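You operate a simulated robot arm through the tools that you are given. There is no shell and no other tool.

Carry out the task below with a simulated two-armed robot. There is one attempt and no reset: what you move stays moved.

Task
Vent the leak tester, move its pump head to the green mat and cap the top port.
Fine: use the black cap; draw plunger and clamp back only at zero pressure; shut the vent again.

Only the result counts: the job must be done as asked and must still hold three seconds after the hand-in. Knocking over, shifting, dropping, spilling or breaking anything else fails it. Lids that push on must go on centred and level and be pressed home; caps that screw on are set level and turned clockwise until they are tight.

Robot
Two 6-joint arms with fingered hands on one trunk that stands fixed in place. Base frame: the origin is at the foot of the trunk, x ahead of it, y to its left, z up; the work surface is at about z = 72.2. Lengths are in cm, angles in rad, forces in N, time in s.
The left shoulder is at [5, 17, 106.4], the right one opposite. With the tool pointing down near the work surface each hand reaches from about 46 to 76 cm from the base axis, measured 20 degrees to its own side. Payload 3.5 kg a hand.
The tool frame of a hand sits at the grasp point between the pads (the TCP): z along the fingers, y along the line on which they close. The tips reach 2.6 cm beyond it. Largest opening 13.2 cm; the body of the gripper starts 7.3 cm behind the TCP. The gripper is a hand of 3 fingers: y runs from the thumb to the fingers, the wrist lies at [0, 0, -23.4] in the tool frame.
Orientation is that of the tool frame in the base frame, as [roll, pitch, yaw] about the fixed x, y, z axes, in that order (R = Rz(yaw) Ry(pitch) Rx(roll)). With the fingers straight down and closing along the base's y, the tool's x points along the base's -x, its y along +y and its z along -z.

Tools
- The arms move only by the tool move_arm. It takes "left_rows", "right_rows" or both (then of equal length, played together; a hand with none holds still); each is a list of rows, each an object (a shift or turn left out is 0) with "slide": the shift along the tool's x, y, z in cm, a list of three; "rotation": the turn, a rotation vector about the tool's x, y, z in rad, a list of three. In form: [{"slide": [x, y, z], "rotation": [wx, wy, wz]}, ...]. A call has 1 to 20 rows; each row shifts and turns the commanded pose from where the row before left it, along the tool's axes as they then stand. A row lasts 0.2 s, in which the tool goes at most 5 cm and 0.15 rad; a call with a longer step from one row to the next is refused whole. Where a pose cannot be reached the arm comes as near as it can. A force on the tool above 70 N (or 10 N above the force at the start of the call, whichever is more), or a blocked arm, ends the call early, and 0.2 s more pass. In this call time passes only in rows, and 0.2 s behind the last. The reply holds the time, the measured pose of the TCP, the force on the tool along the base axes, the opening and the grip force, in the units named above and with some noise, with the torque about the TCP (base axes, N m) and any sound that the robot's microphone picked up.
- Cameras (640 x 400 px; columns grow to the right, rows downward): "scene" is now at [2.65, -3.82, 165.26]; the picture's right is [-0.38, -0.92, 0.00], its down [-0.72, 0.30, -0.63] and it looks along [0.58, -0.24, -0.78] (base axes); focal length 346 px, centre (320, 200). "left" rides on the left gripper at [-6.1, 0.3, -9.2] in its tool frame; the picture's right is [-0.05, -1.00, 0.00], its down [0.83, -0.04, -0.55] and it looks along [0.55, -0.03, 0.83] (tool axes); focal length 230 px, centre (320, 200). "right" rides on the right gripper at [6.2, 0.3, -9.2] in its tool frame; the picture's right is [-0.05, 1.00, 0.00], its down [-0.83, -0.04, -0.56] and it looks along [-0.55, -0.03, 0.83] (tool axes); focal length 230 px, centre (320, 200). There is no depth. A picture from a camera that has moved, and an enlarged one, comes with that camera's place and axes in the base frame and with its lens. The place of the scene camera against the robot may be out by one fixed shift of up to 1.2 cm in any direction.
- camera(camera): a new picture of that camera. The clock stands still meanwhile.
- slide_trunk(by): slides the trunk up (or, below 0, down) by that many cm; the arms and the scene camera ride with it, the base frame stays. It gives what a move gives, with no picture.
- curl_fingers(finger1, finger2, thumb_bend, hand): sets how far each is bent, from 0 (flat) to 100 (curled in); at 30 the hand is open as for a grip, at 70 the pads meet at the TCP. One left out holds its place. A second passes; each finger stops where it meets its share of the squeeze, and holds until it gets a number again. It is the only way to open and close the hand. It gives what a move gives, with no picture; readings hold the bend of each and the force on the fingers (four entries, about 0 where the hand has none), thumb and palm.
- head_to(pan, tilt): turns the head with the scene camera to pan (to the left, within 1.501 rad either way) and tilt (down, from -0.506 to 1.204), counted from straight ahead of the robot. It gives what a move gives.
- zoom(camera, box): a new picture of the part [left, top, right, bottom] of that camera's present view, enlarged. The clock stands still meanwhile.
- close_job(): hands the job in; it is judged then, once.

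Places have to be worked out from the pictures, the camera data and where the tool is seen. Open the grippers and draw the arms clear of the work before you hand the job in, unless the task says otherwise.

The tools are called as name(argument=value, ...) on one line, values as JSON. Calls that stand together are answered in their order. move_arm: Moves the arms, as the interface text tells. Its arguments: {"type":"object","properties":{"left_rows":{"type":"array","items":{"type":"object","properties":{"slide":{"type":"array","items":{"type":"number"}},"rotation":{"type":"array","items":{"type":"number"}}}}},"right_rows":{"type":"array","items":{"type":"object","properties":{"slide":{"type":"array","items":{"type":"number"}},"rotation":{"type":"array","items":{"type":"number"}}}}}},"required":[]} The other tools are called the same way: slide_trunk (by) slides the trunk up or down; curl_fingers (finger1, finger2, thumb_bend, hand) moves the fingers one by one; head_to (pan, tilt) turns the head that bears the scene camera; camera (camera) takes a picture; zoom (camera, box) takes an enlarged picture of a part of a camera's view; close_job () hands the job in.

At the start:

```text
time_s: 0.0
left_ee_pos: [63.01, -2.27, 116.04]
left_tool_rot: [-3.14, -0.001, 3.141]
left_force: [-0.1, 0.3, -0.4]
left_ft_torque: [0.0, 0.04, -0.03]
left_gripper_width: 13.18
left_finger_force: 0.1
left_shape: jaw
left_bend: [30.0, 30.0, 30.0]
left_finger forces: [0.0, 0.0, 0.0, 0.0, 0.0, 0.0]
right_ee_pos: [41.34, -53.21, 119.9]
right_tool_rot: [3.141, -0.001, 3.141]
right_force: [0.2, -0.4, 0.6]
right_ft_torque: [0.0, -0.01, -0.01]
right_gripper_width: 13.19
right_finger_force: 0.0
right_shape: jaw
right_bend: [30.0, 30.0, 30.0]
right_finger forces: [0.0, 0.0, 0.0, 0.0, 0.1, 0.1]
trunk travel left (down, up): [-67.9, 3.1]
head pan, tilt: [-0.393, 0.894]
```

scene: 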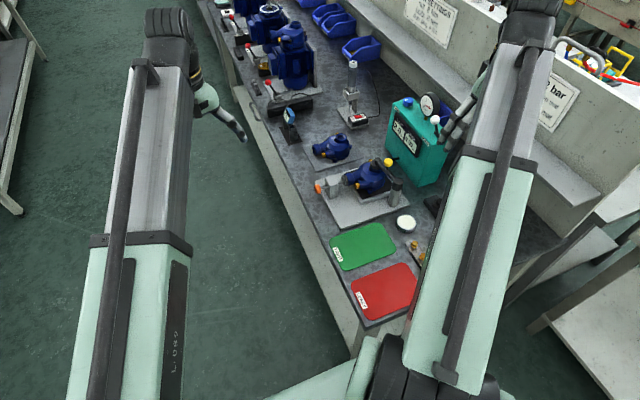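
right: 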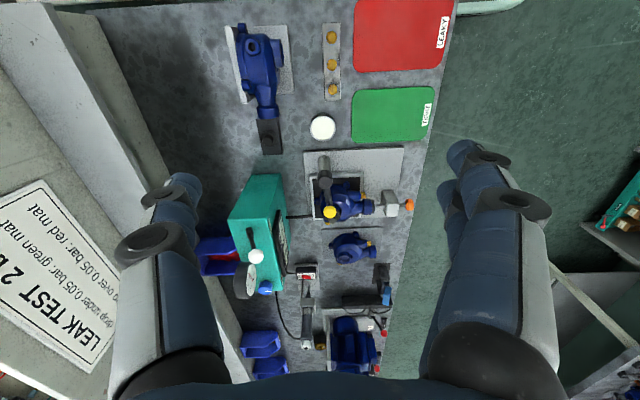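
left: 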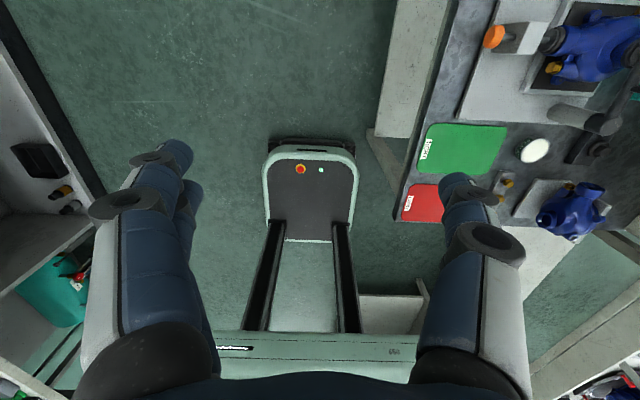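

The scene shows a bench with a teal leak tester, a fixture with a blue pump head, mats and white/black caps. I take close-up pictures first.

zoom(camera="scene", box=[300, 130, 460, 230])

zoom(camera="scene", box=[300, 60, 460, 160])

zoom(camera="right", box=[220, 130, 440, 268])

zoom(camera="right", box=[220, 240, 440, 378])

zoom(camera="right", box=[220, 0, 440, 138])

zoom(camera="left", box=[400, 0, 640, 250])

```text
4.00 times, centred on (380, 180) of scene
camera zoom: at [2.65, -3.82, 165.26], right [-0.38, -0.92, 0.0], down [-0.72, 0.3, -0.63], along [0.58, -0.24, -0.78], focal length 1385 px, centre (80, 280)
```

zoom: 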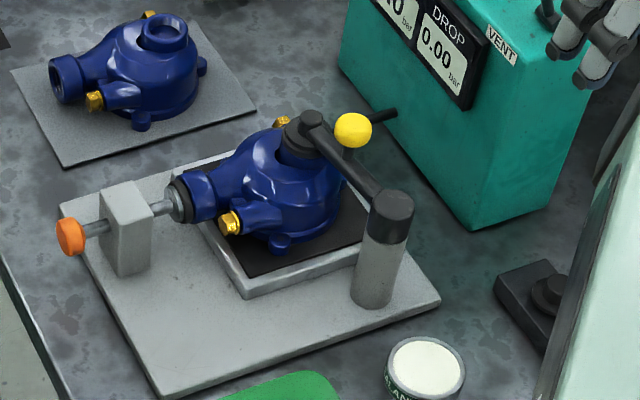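

```text
4.00 times, centred on (380, 110) of scene
camera zoom: at [2.65, -3.82, 165.26], right [-0.38, -0.92, 0.0], down [-0.72, 0.3, -0.63], along [0.58, -0.24, -0.78], focal length 1385 px, centre (80, 560)
```

zoom: 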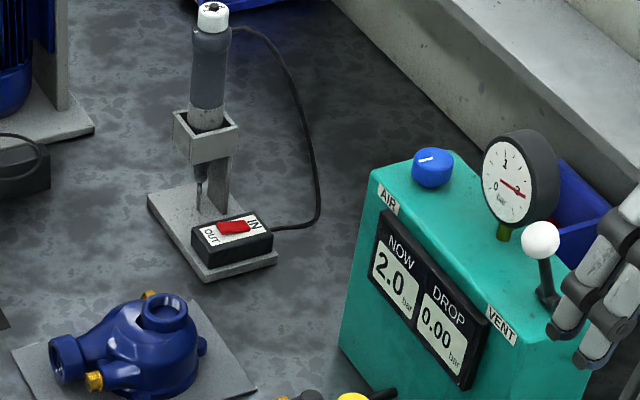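

```text
2.90 times, centred on (330, 199) of right
camera zoom: at [35.27, -52.81, 128.96], right [0.05, 1.0, 0.0], down [0.83, -0.04, 0.56], along [0.55, -0.03, -0.83], focal length 667 px, centre (291, 203)
```

zoom: 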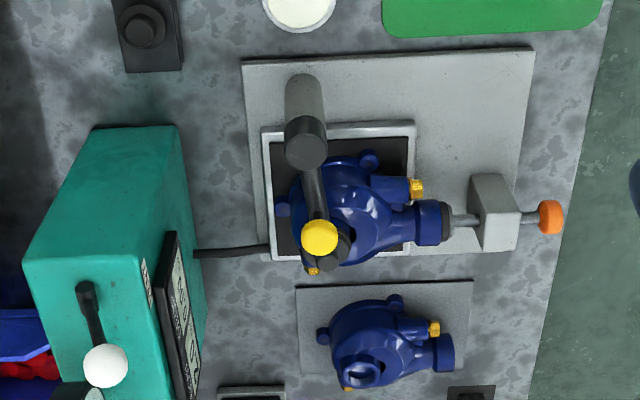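

```text
2.90 times, centred on (330, 309) of right
camera zoom: at [35.27, -52.81, 128.96], right [0.05, 1.0, 0.0], down [0.83, -0.04, 0.56], along [0.55, -0.03, -0.83], focal length 667 px, centre (291, -116)
```

zoom: 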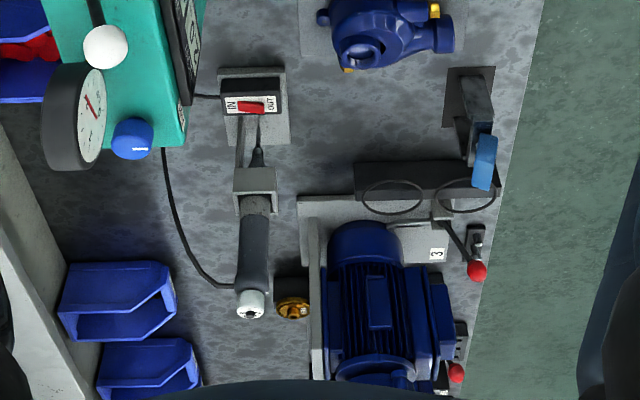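

```text
2.90 times, centred on (330, 69) of right
camera zoom: at [35.27, -52.81, 128.96], right [0.05, 1.0, 0.0], down [0.83, -0.04, 0.56], along [0.55, -0.03, -0.83], focal length 667 px, centre (291, 580)
```

zoom: 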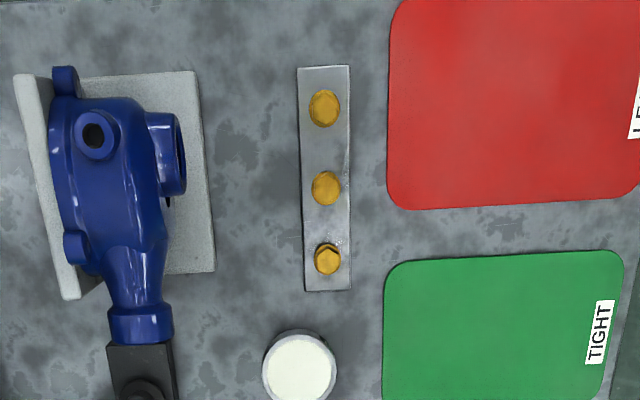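

```text
1.60 times, centred on (520, 125) of left
camera zoom: at [69.2, -1.73, 125.15], right [0.05, -1.0, 0.0], down [-0.83, -0.04, 0.55], along [-0.55, -0.03, -0.83], focal length 368 px, centre (0, 320)
```

zoom: 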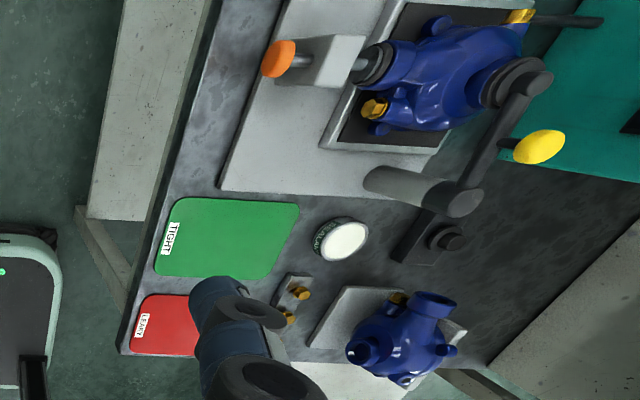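

I zoom in tighter on the clamp, plunger, vent lever and the black part by the tester.

zoom(camera="scene", box=[310, 150, 410, 212])

zoom(camera="scene", box=[385, 85, 465, 135])

zoom(camera="right", box=[300, 145, 420, 220])

zoom(camera="right", box=[220, 100, 340, 175])

zoom(camera="right", box=[220, 230, 320, 300])

zoom(camera="right", box=[300, 220, 420, 295])

zoom(camera="scene", box=[230, 0, 330, 140])

zoom(camera="scene", box=[390, 0, 490, 62])

```text
6.40 times, centred on (360, 181) of scene
camera zoom: at [2.65, -3.82, 165.26], right [-0.38, -0.92, 0.0], down [-0.72, 0.3, -0.63], along [0.58, -0.24, -0.78], focal length 2216 px, centre (64, 322)
```

zoom: 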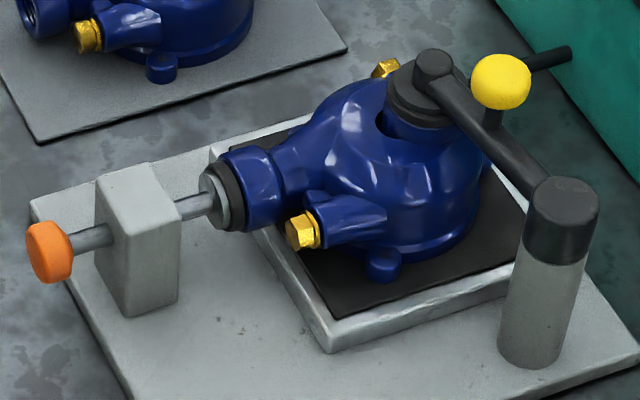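

```text
8.00 times, centred on (425, 110) of scene
camera zoom: at [2.65, -3.82, 165.26], right [-0.38, -0.92, 0.0], down [-0.72, 0.3, -0.63], along [0.58, -0.24, -0.78], focal length 2771 px, centre (-520, 920)
```

zoom: 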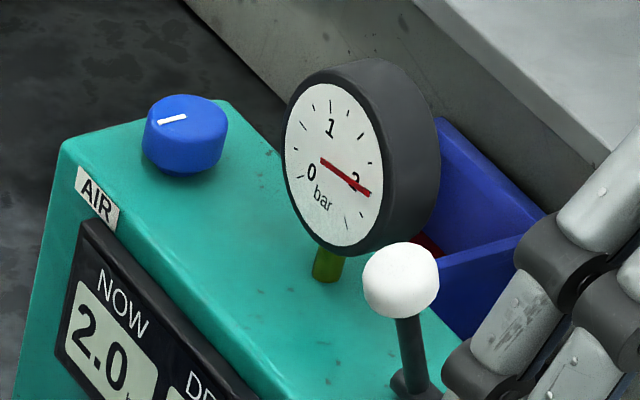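

```text
5.33 times, centred on (360, 182) of right
camera zoom: at [35.27, -52.81, 128.96], right [0.05, 1.0, 0.0], down [0.83, -0.04, 0.56], along [0.55, -0.03, -0.83], focal length 1227 px, centre (107, 293)
```

zoom: 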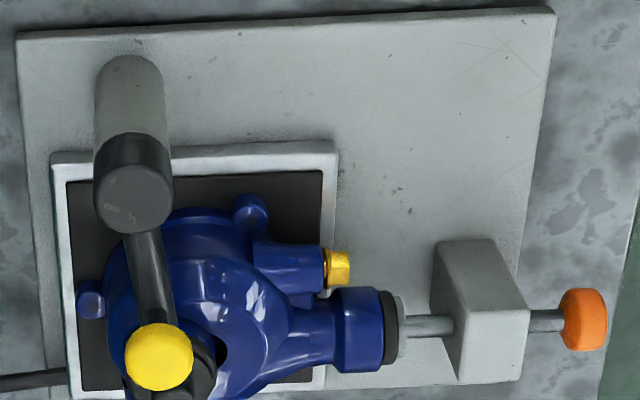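

```text
5.33 times, centred on (280, 138) of right
camera zoom: at [35.27, -52.81, 128.96], right [0.05, 1.0, 0.0], down [0.83, -0.04, 0.56], along [0.55, -0.03, -0.83], focal length 1227 px, centre (533, 533)
```

zoom: 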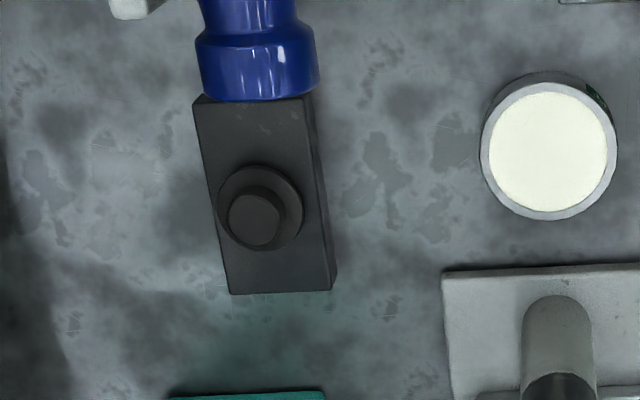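

```text
5.71 times, centred on (270, 265) of right
camera zoom: at [35.27, -52.81, 128.96], right [0.05, 1.0, 0.0], down [0.83, -0.04, 0.56], along [0.55, -0.03, -0.83], focal length 1315 px, centre (606, -171)
```

zoom: 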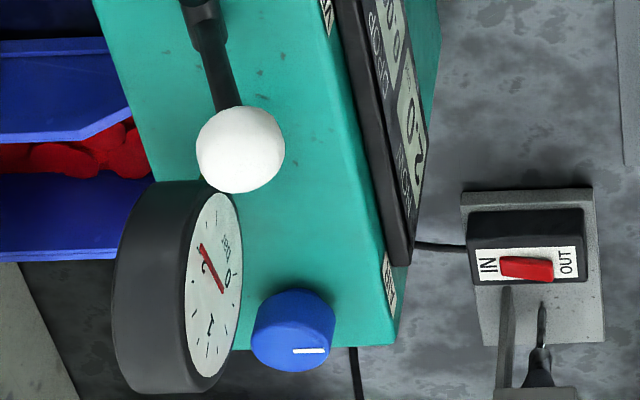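

```text
5.33 times, centred on (360, 258) of right
camera zoom: at [35.27, -52.81, 128.96], right [0.05, 1.0, 0.0], down [0.83, -0.04, 0.56], along [0.55, -0.03, -0.83], focal length 1227 px, centre (107, -107)
```

zoom: 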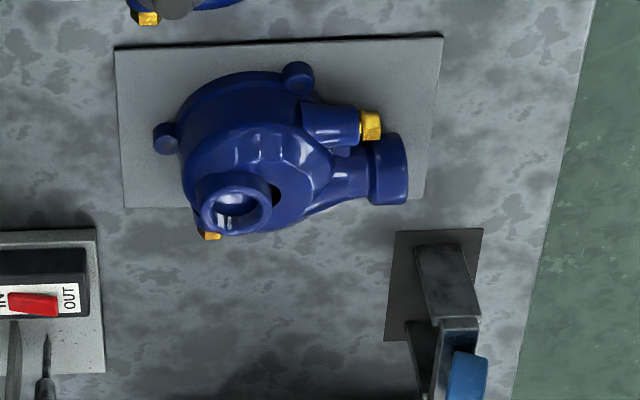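

```text
2.86 times, centred on (280, 70) of scene
camera zoom: at [2.65, -3.82, 165.26], right [-0.38, -0.92, 0.0], down [-0.72, 0.3, -0.63], along [0.58, -0.24, -0.78], focal length 990 px, centre (434, 571)
```

zoom: 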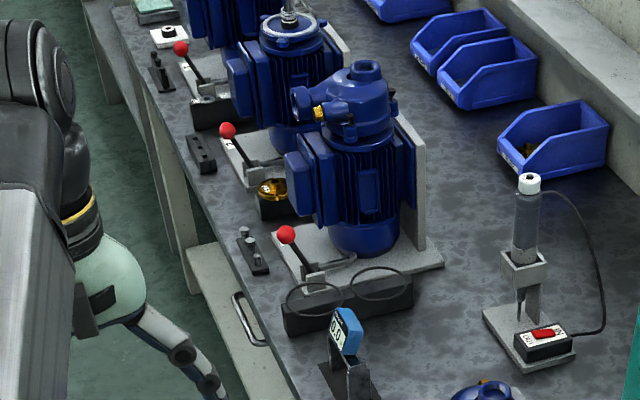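

```text
6.40 times, centred on (440, 31) of scene
camera zoom: at [2.65, -3.82, 165.26], right [-0.38, -0.92, 0.0], down [-0.72, 0.3, -0.63], along [0.58, -0.24, -0.78], focal length 2216 px, centre (-448, 1282)
```

zoom: 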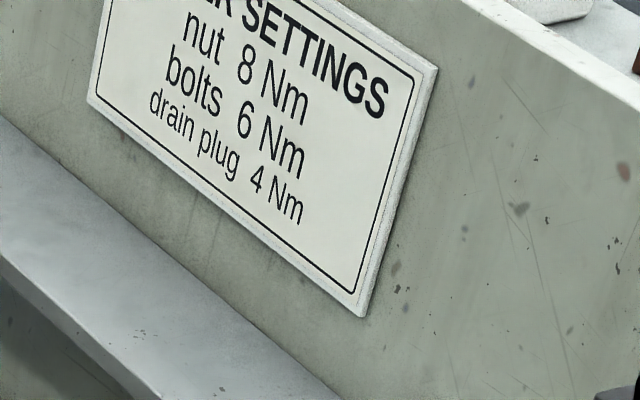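

The tester reads 2.0 bar with a white-ball lever at VENT; the clamp arm with the yellow ball sits on the pump's top port, and the black cap seems to sit on a black block at the tester's near side. I bring the right wrist camera nearer to study the lever.

move_arm(right_rows=[{"slide": [-3, -3, 1.2]}, {"slide": [-3, -3, 1.2]}, {"slide": [-3, -3, 1.2]}])

camera(camera="right")

zoom(camera="scene", box=[300, 80, 500, 205])

```text
time_s: 0.8
left_ee_pos: [63.1, -2.21, 115.89]
left_tool_rot: [-3.141, 0.002, -3.141]
left_force: [-0.5, 0.2, 1.2]
left_ft_torque: [-0.01, 0.01, -0.01]
left_gripper_width: 13.16
left_finger_force: 0.1
left_shape: jaw
left_bend: [30.0, 30.0, 30.0]
left_finger forces: [0.0, 0.0, 0.0, 0.1, 0.0, 0.1]
right_ee_pos: [50.72, -62.09, 116.28]
right_tool_rot: [-3.14, -0.001, 3.138]
right_force: [-0.1, -0.1, 1.1]
right_ft_torque: [0.0, 0.02, -0.02]
right_gripper_width: 13.18
right_finger_force: 0.0
right_shape: jaw
right_bend: [30.0, 30.0, 30.0]
right_finger forces: [0.0, 0.1, 0.0, 0.0, 0.0, 0.0]
trunk travel left (down, up): [-67.9, 3.1]
head pan, tilt: [-0.393, 0.894]
```

```text
taken
camera right: at [44.68, -61.86, 125.53], right [0.05, 1.0, 0.0], down [0.83, -0.04, 0.55], along [0.55, -0.03, -0.83], focal length 230 px, centre (320, 200)
```

right: 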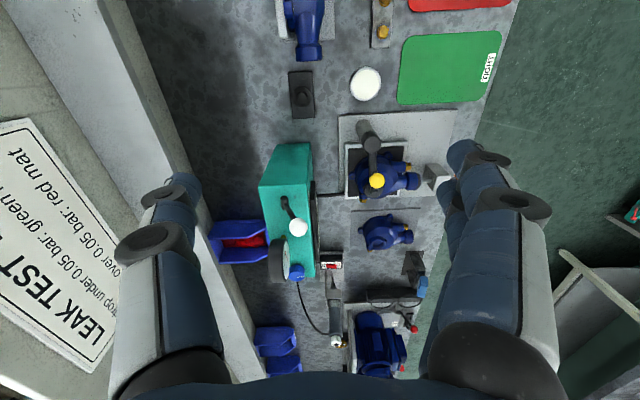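

```text
3.20 times, centred on (400, 142) of scene
camera zoom: at [2.73, -3.89, 165.25], right [-0.38, -0.92, 0.0], down [-0.72, 0.3, -0.63], along [0.58, -0.24, -0.78], focal length 1108 px, centre (64, 384)
```

zoom: 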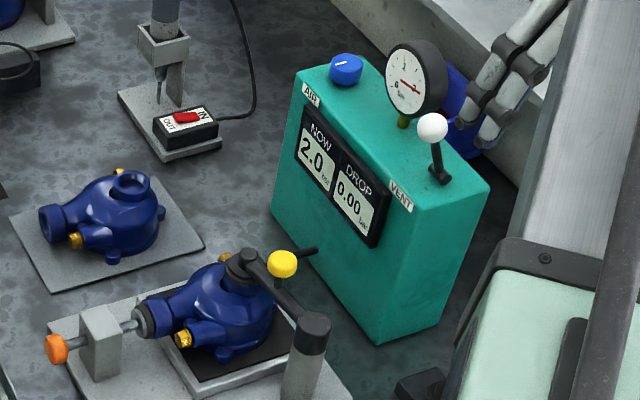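

I zoom the wrist picture on the tester top for a second bearing on the lever.

zoom(camera="right", box=[250, 135, 350, 198])

zoom(camera="right", box=[250, 185, 350, 248])

zoom(camera="right", box=[250, 240, 350, 303])

zoom(camera="right", box=[330, 105, 460, 198])

zoom(camera="right", box=[270, 40, 400, 130])

zoom(camera="scene", box=[400, 90, 470, 140])

```text
6.35 times, centred on (300, 166) of right
camera zoom: at [44.68, -61.86, 125.53], right [0.05, 1.0, 0.0], down [0.83, -0.04, 0.55], along [0.55, -0.03, -0.83], focal length 1461 px, centre (447, 413)
```

zoom: 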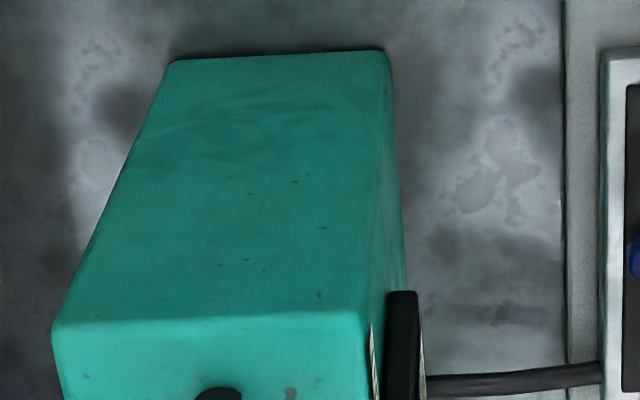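

```text
6.35 times, centred on (300, 216) of right
camera zoom: at [44.68, -61.86, 125.53], right [0.05, 1.0, 0.0], down [0.83, -0.04, 0.55], along [0.55, -0.03, -0.83], focal length 1461 px, centre (447, 95)
```

zoom: 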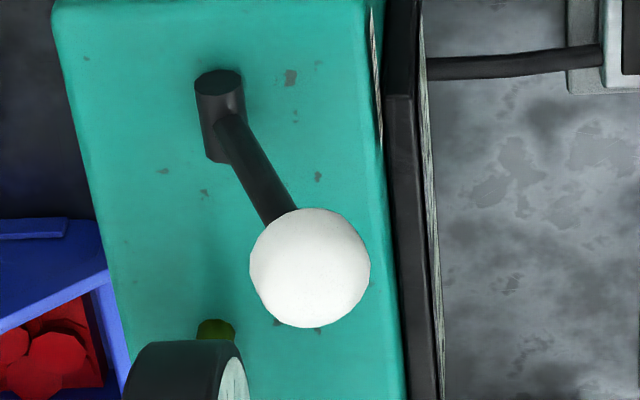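

```text
6.35 times, centred on (300, 272) of right
camera zoom: at [44.68, -61.86, 125.53], right [0.05, 1.0, 0.0], down [0.83, -0.04, 0.55], along [0.55, -0.03, -0.83], focal length 1461 px, centre (447, -254)
```

zoom: 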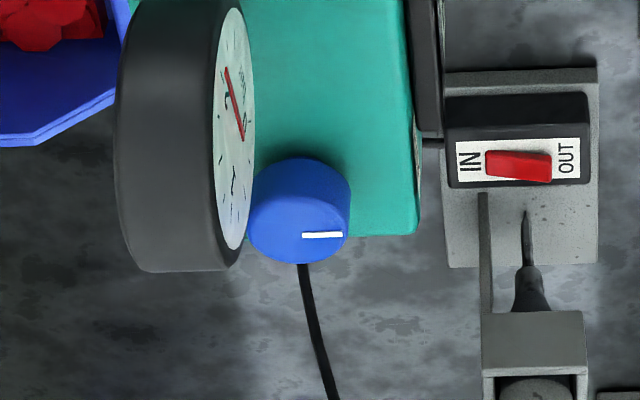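

```text
4.30 times, centred on (395, 152) of right
camera zoom: at [44.68, -61.86, 125.53], right [0.05, 1.0, 0.0], down [0.83, -0.04, 0.55], along [0.55, -0.03, -0.83], focal length 990 px, centre (-3, 409)
```

zoom: 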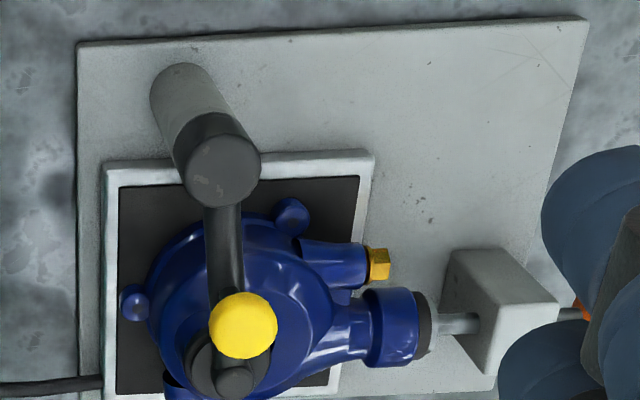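

```text
4.44 times, centred on (335, 85) of right
camera zoom: at [44.68, -61.86, 125.53], right [0.05, 1.0, 0.0], down [0.83, -0.04, 0.55], along [0.55, -0.03, -0.83], focal length 1022 px, centre (253, 711)
```

zoom: 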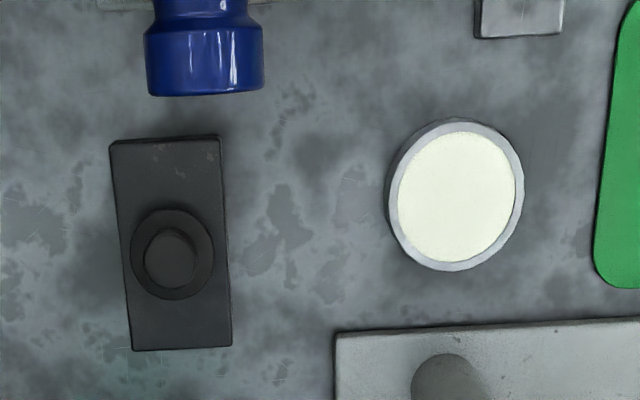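

```text
8.00 times, centred on (435, 115) of scene
camera zoom: at [2.73, -3.89, 165.25], right [-0.38, -0.92, 0.0], down [-0.72, 0.3, -0.63], along [0.58, -0.24, -0.78], focal length 2771 px, centre (-600, 880)
```

zoom: 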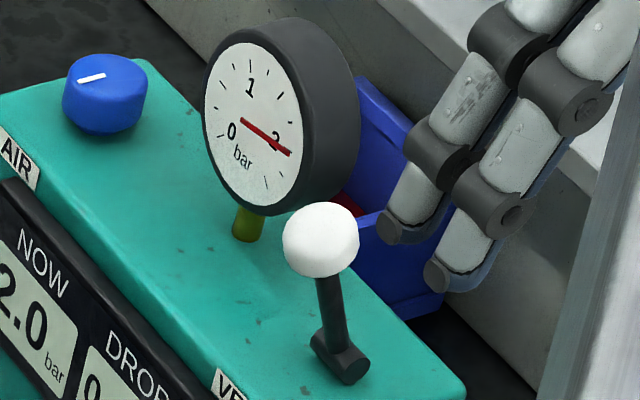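

The lever pivots on a barrel lying along x at about (65, -68.7, 94.7), with the ball at about (65.2, -66, 101), leaning towards +y; so it swings in the y–z plane. I tilt the right hand 45° forward and come nearer to see lever and gauge level.

move_arm(right_rows=[{"rotation": [0, -0.131, 0]}, {"rotation": [0, -0.131, 0]}, {"rotation": [0, -0.131, 0]}, {"rotation": [0, -0.131, 0]}, {"rotation": [0, -0.131, 0]}, {"rotation": [0, -0.13, 0]}, {"slide": [1.3, -1.3, 3.3]}, {"slide": [1.3, -1.3, 3.3]}, {"slide": [1.4, -1.3, 3.5]}])

camera(camera="right")

camera(camera="scene")

```text
time_s: 2.8
left_ee_pos: [63.11, -2.08, 115.89]
left_tool_rot: [3.141, -0.001, 3.141]
left_force: [0.4, 0.4, 0.6]
left_ft_torque: [-0.01, -0.01, 0.01]
left_gripper_width: 13.16
left_finger_force: 0.1
left_shape: jaw
left_bend: [30.0, 30.0, 30.0]
left_finger forces: [0.0, 0.1, 0.1, 0.0, 0.1, 0.0]
right_ee_pos: [54.67, -66.08, 106.38]
right_tool_rot: [-3.141, 0.785, 3.14]
right_force: [0.5, -0.1, 0.0]
right_ft_torque: [0.02, -0.01, 0.03]
right_gripper_width: 13.21
right_finger_force: 0.0
right_shape: jaw
right_bend: [30.0, 30.0, 30.0]
right_finger forces: [0.0, 0.1, 0.0, 0.0, 0.0, 0.0]
trunk travel left (down, up): [-67.9, 3.1]
head pan, tilt: [-0.393, 0.894]
```

```text
taken
camera right: at [43.91, -65.74, 108.51], right [0.04, 1.0, 0.04], down [0.19, -0.04, 0.98], along [0.98, -0.03, -0.2], focal length 230 px, centre (320, 200)
```

right: 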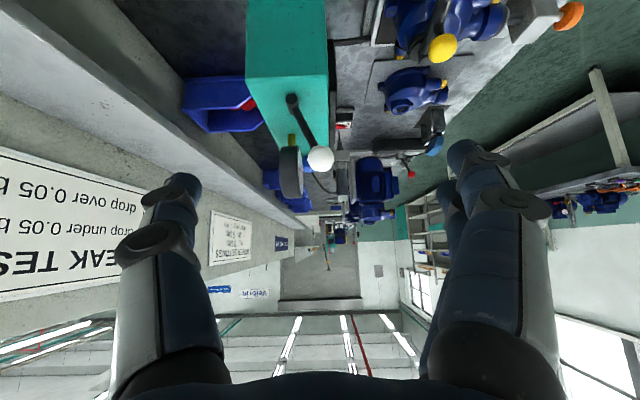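

```text
taken
camera scene: at [2.7, -3.87, 165.26], right [-0.38, -0.92, 0.0], down [-0.72, 0.3, -0.63], along [0.58, -0.24, -0.78], focal length 346 px, centre (320, 200)
```

scene: 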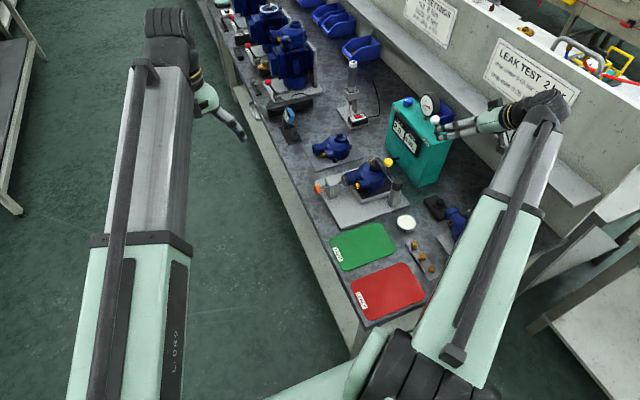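

The wrist camera sees lever and gauge level (upside down). I zoom in.

zoom(camera="right", box=[250, 80, 350, 205])

zoom(camera="scene", box=[400, 80, 500, 142])

zoom(camera="scene", box=[390, 170, 490, 260])

```text
3.20 times, centred on (300, 142) of right
camera zoom: at [43.91, -65.74, 108.51], right [0.04, 1.0, 0.04], down [0.19, -0.04, 0.98], along [0.98, -0.03, -0.2], focal length 736 px, centre (384, 384)
```

zoom: 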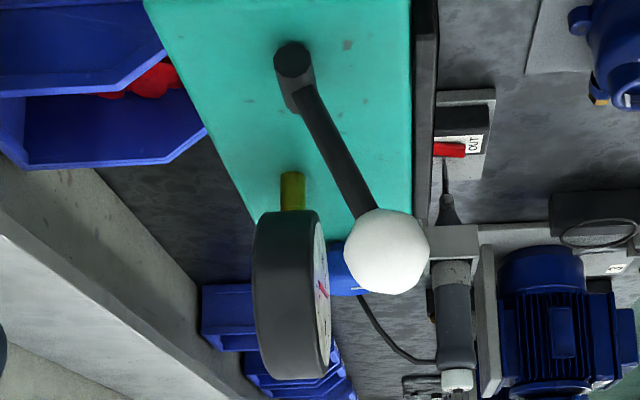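

```text
6.40 times, centred on (450, 111) of scene
camera zoom: at [2.7, -3.87, 165.26], right [-0.38, -0.92, 0.0], down [-0.72, 0.3, -0.63], along [0.58, -0.24, -0.78], focal length 2216 px, centre (-512, 770)
```

zoom: 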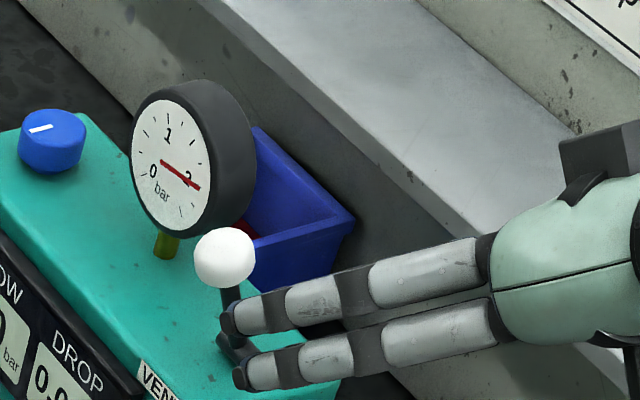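

```text
4.44 times, centred on (440, 215) of scene
camera zoom: at [2.7, -3.87, 165.26], right [-0.38, -0.92, 0.0], down [-0.72, 0.3, -0.63], along [0.58, -0.24, -0.78], focal length 1539 px, centre (-213, 133)
```

zoom: 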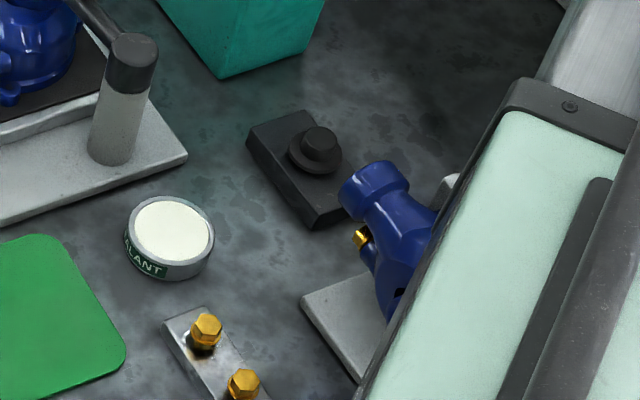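

The gauge begins about 3 cm beyond the ball in x, so a loose cage of the fingertips around the ball is possible. I half close the right hand and check the opening.

curl_fingers(hand="right", finger1=55, finger2=55, thumb_bend=55)

camera(camera="right")

```text
time_s: 3.8
left_ee_pos: [63.16, -2.28, 115.88]
left_tool_rot: [3.14, 0.0, 3.141]
left_force: [0.4, -0.7, 0.6]
left_ft_torque: [0.03, -0.01, 0.0]
left_gripper_width: 13.16
left_finger_force: 0.1
left_shape: jaw
left_bend: [30.0, 30.0, 30.0]
left_finger forces: [0.0, 0.1, 0.1, 0.0, 0.0, 0.0]
right_ee_pos: [54.57, -66.08, 106.52]
right_tool_rot: [-3.142, 0.785, 3.141]
right_force: [1.1, 0.0, 0.3]
right_ft_torque: [-0.01, 0.0, 0.03]
right_gripper_width: 5.2
right_finger_force: 0.0
right_shape: fingers
right_bend: [55.0, 55.0, 55.0]
right_finger forces: [0.1, 0.0, 0.1, 0.1, 0.0, 0.1]
trunk travel left (down, up): [-67.9, 3.1]
head pan, tilt: [-0.393, 0.894]
```

```text
taken
camera right: at [43.85, -65.66, 108.57], right [0.04, 1.0, 0.04], down [0.19, -0.04, 0.98], along [0.98, -0.03, -0.2], focal length 230 px, centre (320, 200)
```

right: 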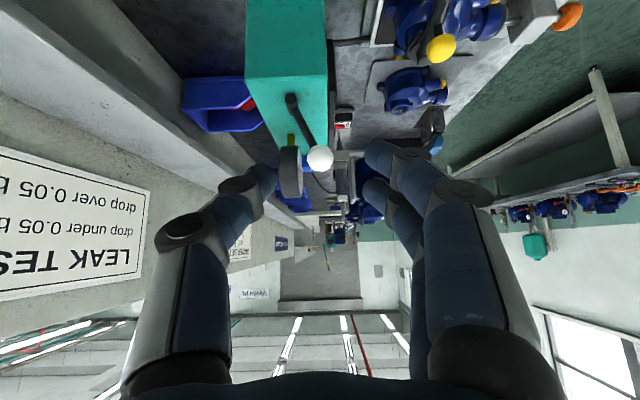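

The cage is 5.2 cm wide, one thumb at −y and two fingers at +y. I level the tool more (70° from vertical) so the fingers stay short of the gauge, then slide in around the ball, stopping short for a look.

move_arm(right_rows=[{"rotation": [0, -0.145, 0]}, {"rotation": [0, -0.145, 0]}, {"rotation": [0, -0.146, 0]}, {"slide": [1.8, 0, 0]}, {"slide": [0, 0, 2]}, {"slide": [0, 0, 2]}, {"slide": [0, 0, 2]}])

camera(camera="right")

zoom(camera="scene", box=[390, 70, 490, 132])

```text
time_s: 5.4
left_ee_pos: [63.03, -2.08, 115.83]
left_tool_rot: [-3.141, 0.003, 3.141]
left_force: [0.4, -0.5, -0.2]
left_ft_torque: [0.0, -0.01, 0.02]
left_gripper_width: 13.18
left_finger_force: 0.0
left_shape: jaw
left_bend: [30.0, 30.0, 30.0]
left_finger forces: [0.0, 0.0, 0.0, 0.0, 0.1, 0.1]
right_ee_pos: [60.77, -65.75, 105.13]
right_tool_rot: [3.123, 1.214, 3.121]
right_force: [1.0, -0.1, -0.2]
right_ft_torque: [0.01, 0.0, 0.04]
right_gripper_width: 5.17
right_finger_force: 0.1
right_shape: fingers
right_bend: [55.0, 55.0, 55.0]
right_finger forces: [0.0, 0.1, 0.0, 0.0, 0.1, 0.0]
right hand out of reach, approached as far as the arm can: row 3, 4, 7
trunk travel left (down, up): [-67.9, 3.1]
head pan, tilt: [-0.393, 0.894]
```

```text
taken
camera right: at [49.97, -65.34, 102.55], right [0.02, 1.0, 0.05], down [-0.23, -0.05, 0.97], along [0.97, -0.03, 0.23], focal length 230 px, centre (320, 200)
```

right: 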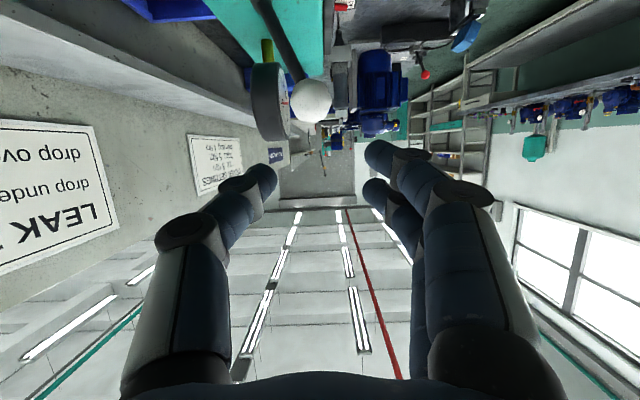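

```text
6.40 times, centred on (440, 101) of scene
camera zoom: at [2.68, -3.83, 165.25], right [-0.38, -0.92, 0.0], down [-0.72, 0.3, -0.63], along [0.58, -0.24, -0.78], focal length 2216 px, centre (-448, 834)
```

zoom: 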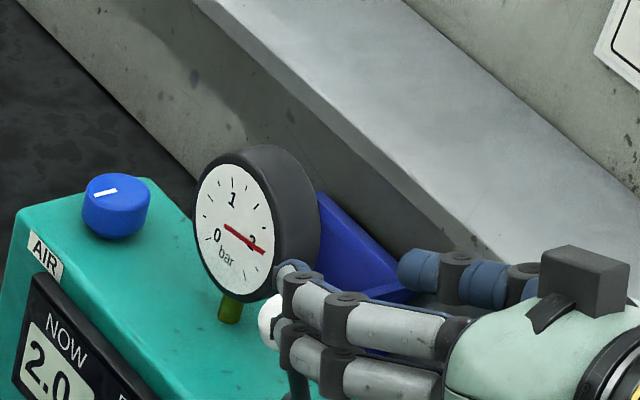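

The arm could not quite take 70° there (it stands about 2 cm high), so I turn back to about 55° and read the pose.

move_arm(right_rows=[{"rotation": [0, 0.131, 0]}, {"rotation": [0, 0.131, 0]}, {"slide": [0, 0, 0]}])

zoom(camera="right", box=[220, 80, 420, 205])

```text
time_s: 6.2
left_ee_pos: [62.99, -2.17, 115.81]
left_tool_rot: [3.142, -0.001, 3.141]
left_force: [-0.3, -0.1, -0.9]
left_ft_torque: [0.0, -0.02, 0.02]
left_gripper_width: 13.2
left_finger_force: 0.1
left_shape: jaw
left_bend: [30.0, 30.0, 30.0]
left_finger forces: [0.0, 0.0, 0.0, 0.1, 0.1, 0.0]
right_ee_pos: [60.58, -65.73, 105.16]
right_tool_rot: [-3.141, 0.959, 3.14]
right_force: [-0.8, -0.1, 0.3]
right_ft_torque: [0.04, 0.0, -0.01]
right_gripper_width: 5.17
right_finger_force: 0.1
right_shape: fingers
right_bend: [55.0, 55.0, 55.0]
right_finger forces: [0.0, 0.0, 0.0, 0.0, 0.0, 0.0]
trunk travel left (down, up): [-67.9, 3.1]
head pan, tilt: [-0.393, 0.894]
```

```text
3.20 times, centred on (320, 142) of right
camera zoom: at [49.62, -65.41, 105.36], right [0.03, 1.0, 0.04], down [0.02, -0.04, 1.0], along [1.0, -0.03, -0.02], focal length 736 px, centre (320, 384)
```

zoom: 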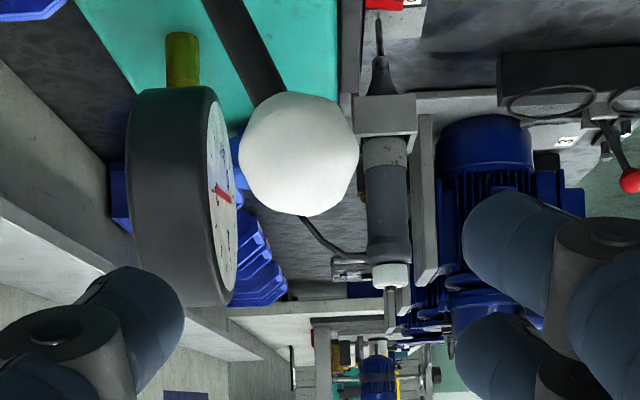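

The ball is at about (65.2, -66.15, 100.4). I lower and slide in so that it sits between the fingertips.

move_arm(right_rows=[{"slide": [1.24, -0.42, 0]}, {"slide": [0, 0, 1.6]}, {"slide": [0, 0, 1.6]}, {"slide": [0, 0, 1.58]}])

camera(camera="right")

zoom(camera="scene", box=[390, 90, 490, 152])

```text
time_s: 7.2
left_ee_pos: [63.0, -2.17, 115.9]
left_tool_rot: [-3.141, 0.001, 3.142]
left_force: [0.2, 0.1, 0.3]
left_ft_torque: [-0.02, 0.0, -0.01]
left_gripper_width: 13.16
left_finger_force: 0.0
left_shape: jaw
left_bend: [30.0, 30.0, 30.0]
left_finger forces: [0.0, 0.0, 0.0, 0.0, 0.1, 0.1]
right_ee_pos: [63.95, -66.37, 101.28]
right_tool_rot: [-3.141, 0.958, 3.14]
right_force: [-0.4, -0.2, 0.8]
right_ft_torque: [-0.04, 0.01, 0.02]
right_gripper_width: 5.17
right_finger_force: 0.1
right_shape: fingers
right_bend: [55.0, 55.0, 55.0]
right_finger forces: [0.0, 0.0, 0.0, 0.0, 0.0, 0.1]
trunk travel left (down, up): [-67.9, 3.1]
head pan, tilt: [-0.393, 0.894]
```

```text
taken
camera right: at [52.89, -65.91, 101.49], right [0.03, 1.0, 0.04], down [0.02, -0.04, 1.0], along [1.0, -0.03, -0.02], focal length 230 px, centre (320, 200)
```

right: 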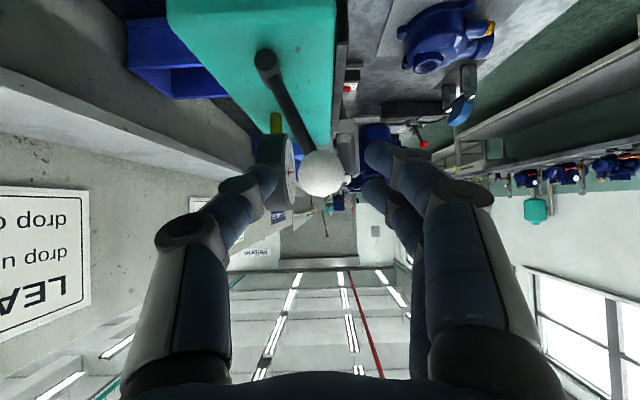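

```text
6.40 times, centred on (440, 121) of scene
camera zoom: at [2.68, -3.83, 165.25], right [-0.38, -0.92, 0.0], down [-0.72, 0.3, -0.63], along [0.58, -0.24, -0.78], focal length 2216 px, centre (-448, 706)
```

zoom: 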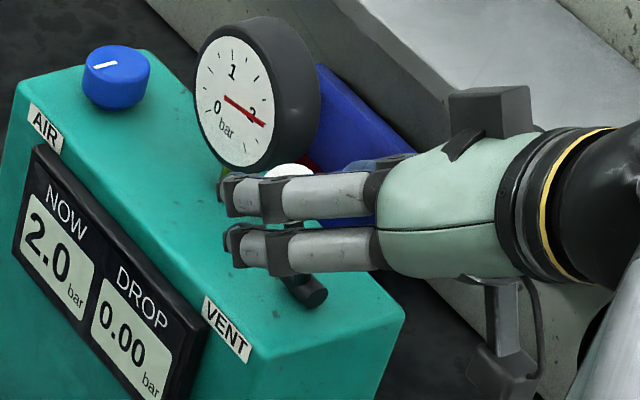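

The ball is caged between thumb and fingers. I push it gently towards −y and watch the force.

move_arm(right_rows=[{"slide": [0, -0.5, 0]}, {"slide": [0, -0.5, 0]}, {"slide": [0, -0.4, 0]}, {"slide": [0, -0.3, 0]}, {"slide": [0, -0.3, 0]}])

camera(camera="right")

```text
time_s: 8.4
left_ee_pos: [62.93, -2.1, 115.84]
left_tool_rot: [-3.141, -0.001, -3.141]
left_force: [1.2, 0.0, 0.0]
left_ft_torque: [0.01, 0.02, -0.01]
left_gripper_width: 13.17
left_finger_force: 0.1
left_shape: jaw
left_bend: [30.0, 30.0, 30.0]
left_finger forces: [0.1, 0.0, 0.0, 0.0, 0.0, 0.1]
right_ee_pos: [63.77, -68.18, 101.37]
right_tool_rot: [3.141, 0.96, 3.139]
right_force: [-0.1, 1.5, 0.2]
right_ft_torque: [0.02, -0.06, 0.04]
right_gripper_width: 5.16
right_finger_force: 0.5
right_shape: fingers
right_bend: [55.0, 54.0, 55.0]
right_finger forces: [0.1, 1.4, 0.0, 0.1, 0.0, 0.1]
trunk travel left (down, up): [-67.9, 3.1]
head pan, tilt: [-0.393, 0.894]
```

```text
taken
camera right: at [52.88, -67.81, 101.53], right [0.03, 1.0, 0.04], down [0.02, -0.04, 1.0], along [1.0, -0.03, -0.02], focal length 230 px, centre (320, 200)
```

right: 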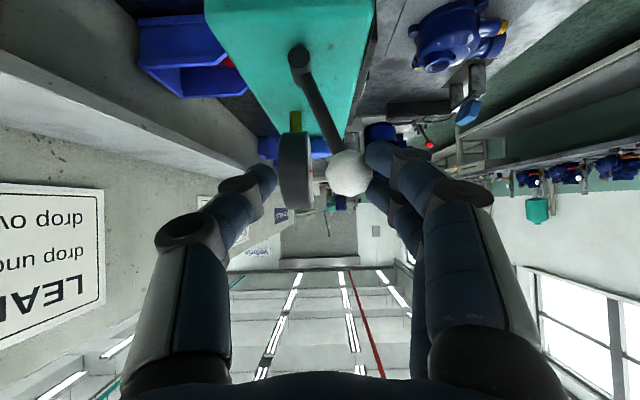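

Finger 2 touches with 1.4 N and the ball seems to have begun to move. I push on in small steps.

move_arm(right_rows=[{"slide": [0, -0.4, 0]}, {"slide": [0, -0.4, 0]}, {"slide": [0, -0.4, 0]}])

camera(camera="right")

zoom(camera="scene", box=[390, 90, 490, 152])

```text
time_s: 9.2
left_ee_pos: [62.93, -2.21, 115.86]
left_tool_rot: [-3.141, 0.001, 3.142]
left_force: [0.3, -0.3, 0.3]
left_ft_torque: [-0.04, -0.02, 0.01]
left_gripper_width: 13.21
left_finger_force: 0.0
left_shape: jaw
left_bend: [30.0, 30.0, 30.0]
left_finger forces: [0.0, 0.0, 0.0, 0.0, 0.1, 0.0]
right_ee_pos: [63.9, -69.31, 101.5]
right_tool_rot: [3.14, 0.961, -3.141]
right_force: [-0.3, 3.9, 7.3]
right_ft_torque: [0.3, -0.17, 0.11]
right_gripper_width: 5.31
right_finger_force: 3.5
right_shape: fingers
right_bend: [54.0, 53.0, 55.0]
right_finger forces: [1.0, 6.2, 0.1, 0.1, 0.1, 0.0]
trunk travel left (down, up): [-67.9, 3.1]
head pan, tilt: [-0.393, 0.894]
```

```text
taken
camera right: at [52.9, -68.96, 101.72], right [0.03, 1.0, 0.04], down [0.02, -0.04, 1.0], along [1.0, -0.03, -0.02], focal length 230 px, centre (320, 200)
```

right: 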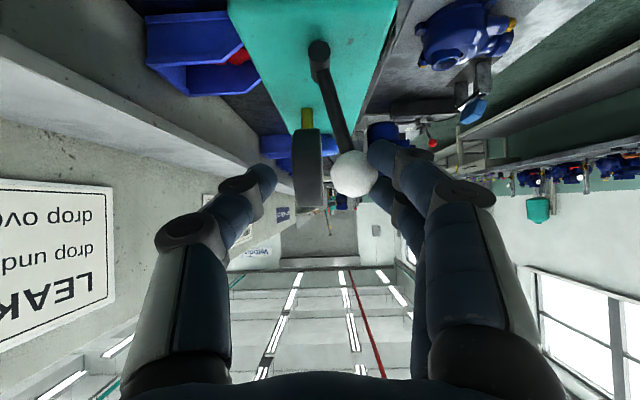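

```text
6.40 times, centred on (440, 121) of scene
camera zoom: at [2.56, -3.7, 165.27], right [-0.38, -0.92, 0.0], down [-0.72, 0.3, -0.63], along [0.58, -0.24, -0.78], focal length 2216 px, centre (-448, 706)
```

zoom: 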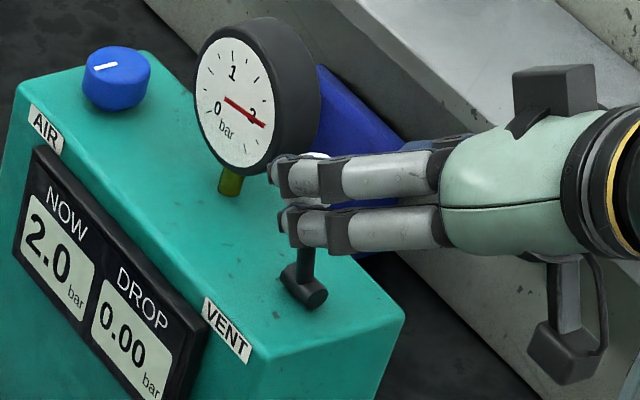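

The lever is swinging towards −y with light force (about 4–7 N); pressure still 2.0. I keep pushing.

move_arm(right_rows=[{"slide": [-0.1, -0.4, 0]}, {"slide": [-0.1, -0.4, 0]}, {"slide": [-0.1, -0.4, 0]}, {"slide": [0, -0.4, 0]}])

camera(camera="right")

zoom(camera="scene", box=[390, 90, 490, 152])

```text
time_s: 10.2
left_ee_pos: [63.05, -2.17, 115.88]
left_tool_rot: [-3.141, 0.001, 3.141]
left_force: [-0.4, -0.1, 0.3]
left_ft_torque: [-0.03, 0.04, -0.02]
left_gripper_width: 13.19
left_finger_force: 0.1
left_shape: jaw
left_bend: [30.0, 30.0, 30.0]
left_finger forces: [0.0, 0.1, 0.0, 0.0, 0.0, 0.1]
right_ee_pos: [64.03, -70.93, 101.7]
right_tool_rot: [3.141, 0.959, 3.14]
right_force: [0.2, 0.5, 0.5]
right_ft_torque: [0.02, 0.0, 0.0]
right_gripper_width: 5.21
right_finger_force: 0.1
right_shape: fingers
right_bend: [55.0, 55.0, 55.0]
right_finger forces: [0.0, 0.1, 0.0, 0.1, 0.1, 0.0]
trunk travel left (down, up): [-67.9, 3.1]
head pan, tilt: [-0.393, 0.894]
```

```text
taken
camera right: at [53.03, -70.66, 101.78], right [0.03, 1.0, 0.04], down [0.02, -0.04, 1.0], along [1.0, -0.03, -0.02], focal length 230 px, centre (320, 200)
```

right: 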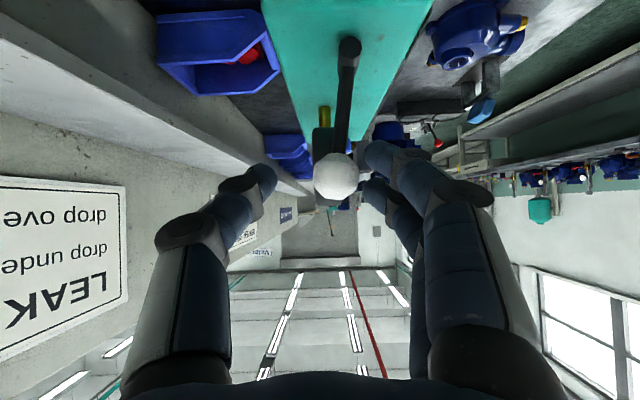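

```text
6.40 times, centred on (440, 121) of scene
camera zoom: at [2.66, -3.85, 165.25], right [-0.38, -0.92, 0.0], down [-0.72, 0.3, -0.63], along [0.58, -0.24, -0.78], focal length 2216 px, centre (-448, 706)
```

zoom: 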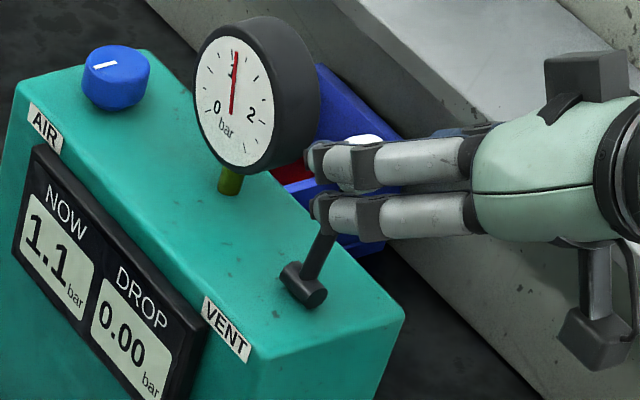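

The lever snapped over and the pressure is falling (1.1 bar). I draw the hand straight back along the tool axis and let time pass.

move_arm(right_rows=[{"slide": [0, 0, -2]}, {"slide": [0, 0, -3]}, {"slide": [0, 0, -3]}, {"slide": [-2, 0, -2]}, {}, {}, {}, {}])

camera(camera="right")

zoom(camera="scene", box=[390, 90, 490, 152])

```text
time_s: 12.0
left_ee_pos: [63.02, -2.05, 115.82]
left_tool_rot: [3.141, -0.001, -3.141]
left_force: [-0.3, 0.7, 0.0]
left_ft_torque: [0.03, 0.01, -0.01]
left_gripper_width: 13.19
left_finger_force: 0.1
left_shape: jaw
left_bend: [30.0, 30.0, 30.0]
left_finger forces: [0.0, 0.1, 0.1, 0.1, 0.1, 0.1]
right_ee_pos: [57.23, -70.94, 109.25]
right_tool_rot: [-3.14, 0.96, 3.139]
right_force: [0.0, 0.2, -0.1]
right_ft_torque: [-0.03, -0.02, 0.0]
right_gripper_width: 5.16
right_finger_force: 0.1
right_shape: fingers
right_bend: [55.0, 55.0, 55.0]
right_finger forces: [0.0, 0.0, 0.0, 0.1, 0.0, 0.0]
trunk travel left (down, up): [-67.9, 3.1]
head pan, tilt: [-0.393, 0.894]
```

```text
taken
camera right: at [46.3, -70.65, 109.38], right [0.03, 1.0, 0.04], down [0.02, -0.04, 1.0], along [1.0, -0.03, -0.02], focal length 230 px, centre (320, 200)
```

right: 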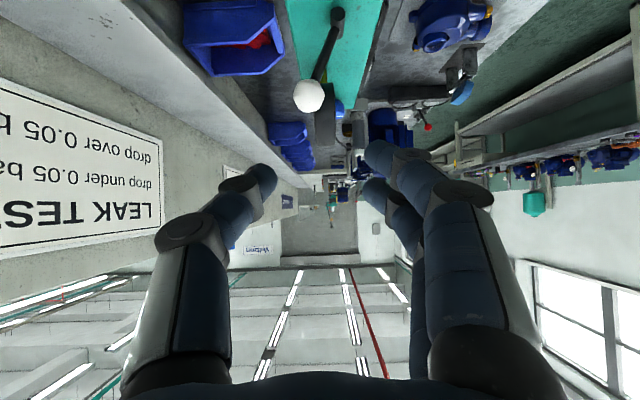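

```text
6.40 times, centred on (440, 121) of scene
camera zoom: at [2.65, -3.82, 165.26], right [-0.38, -0.92, 0.0], down [-0.72, 0.3, -0.63], along [0.58, -0.24, -0.78], focal length 2216 px, centre (-448, 706)
```

zoom: 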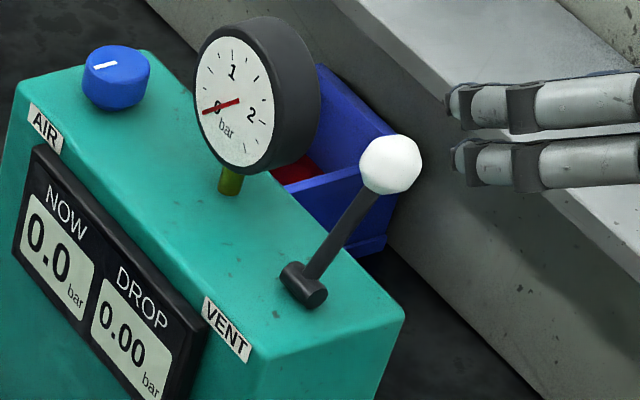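

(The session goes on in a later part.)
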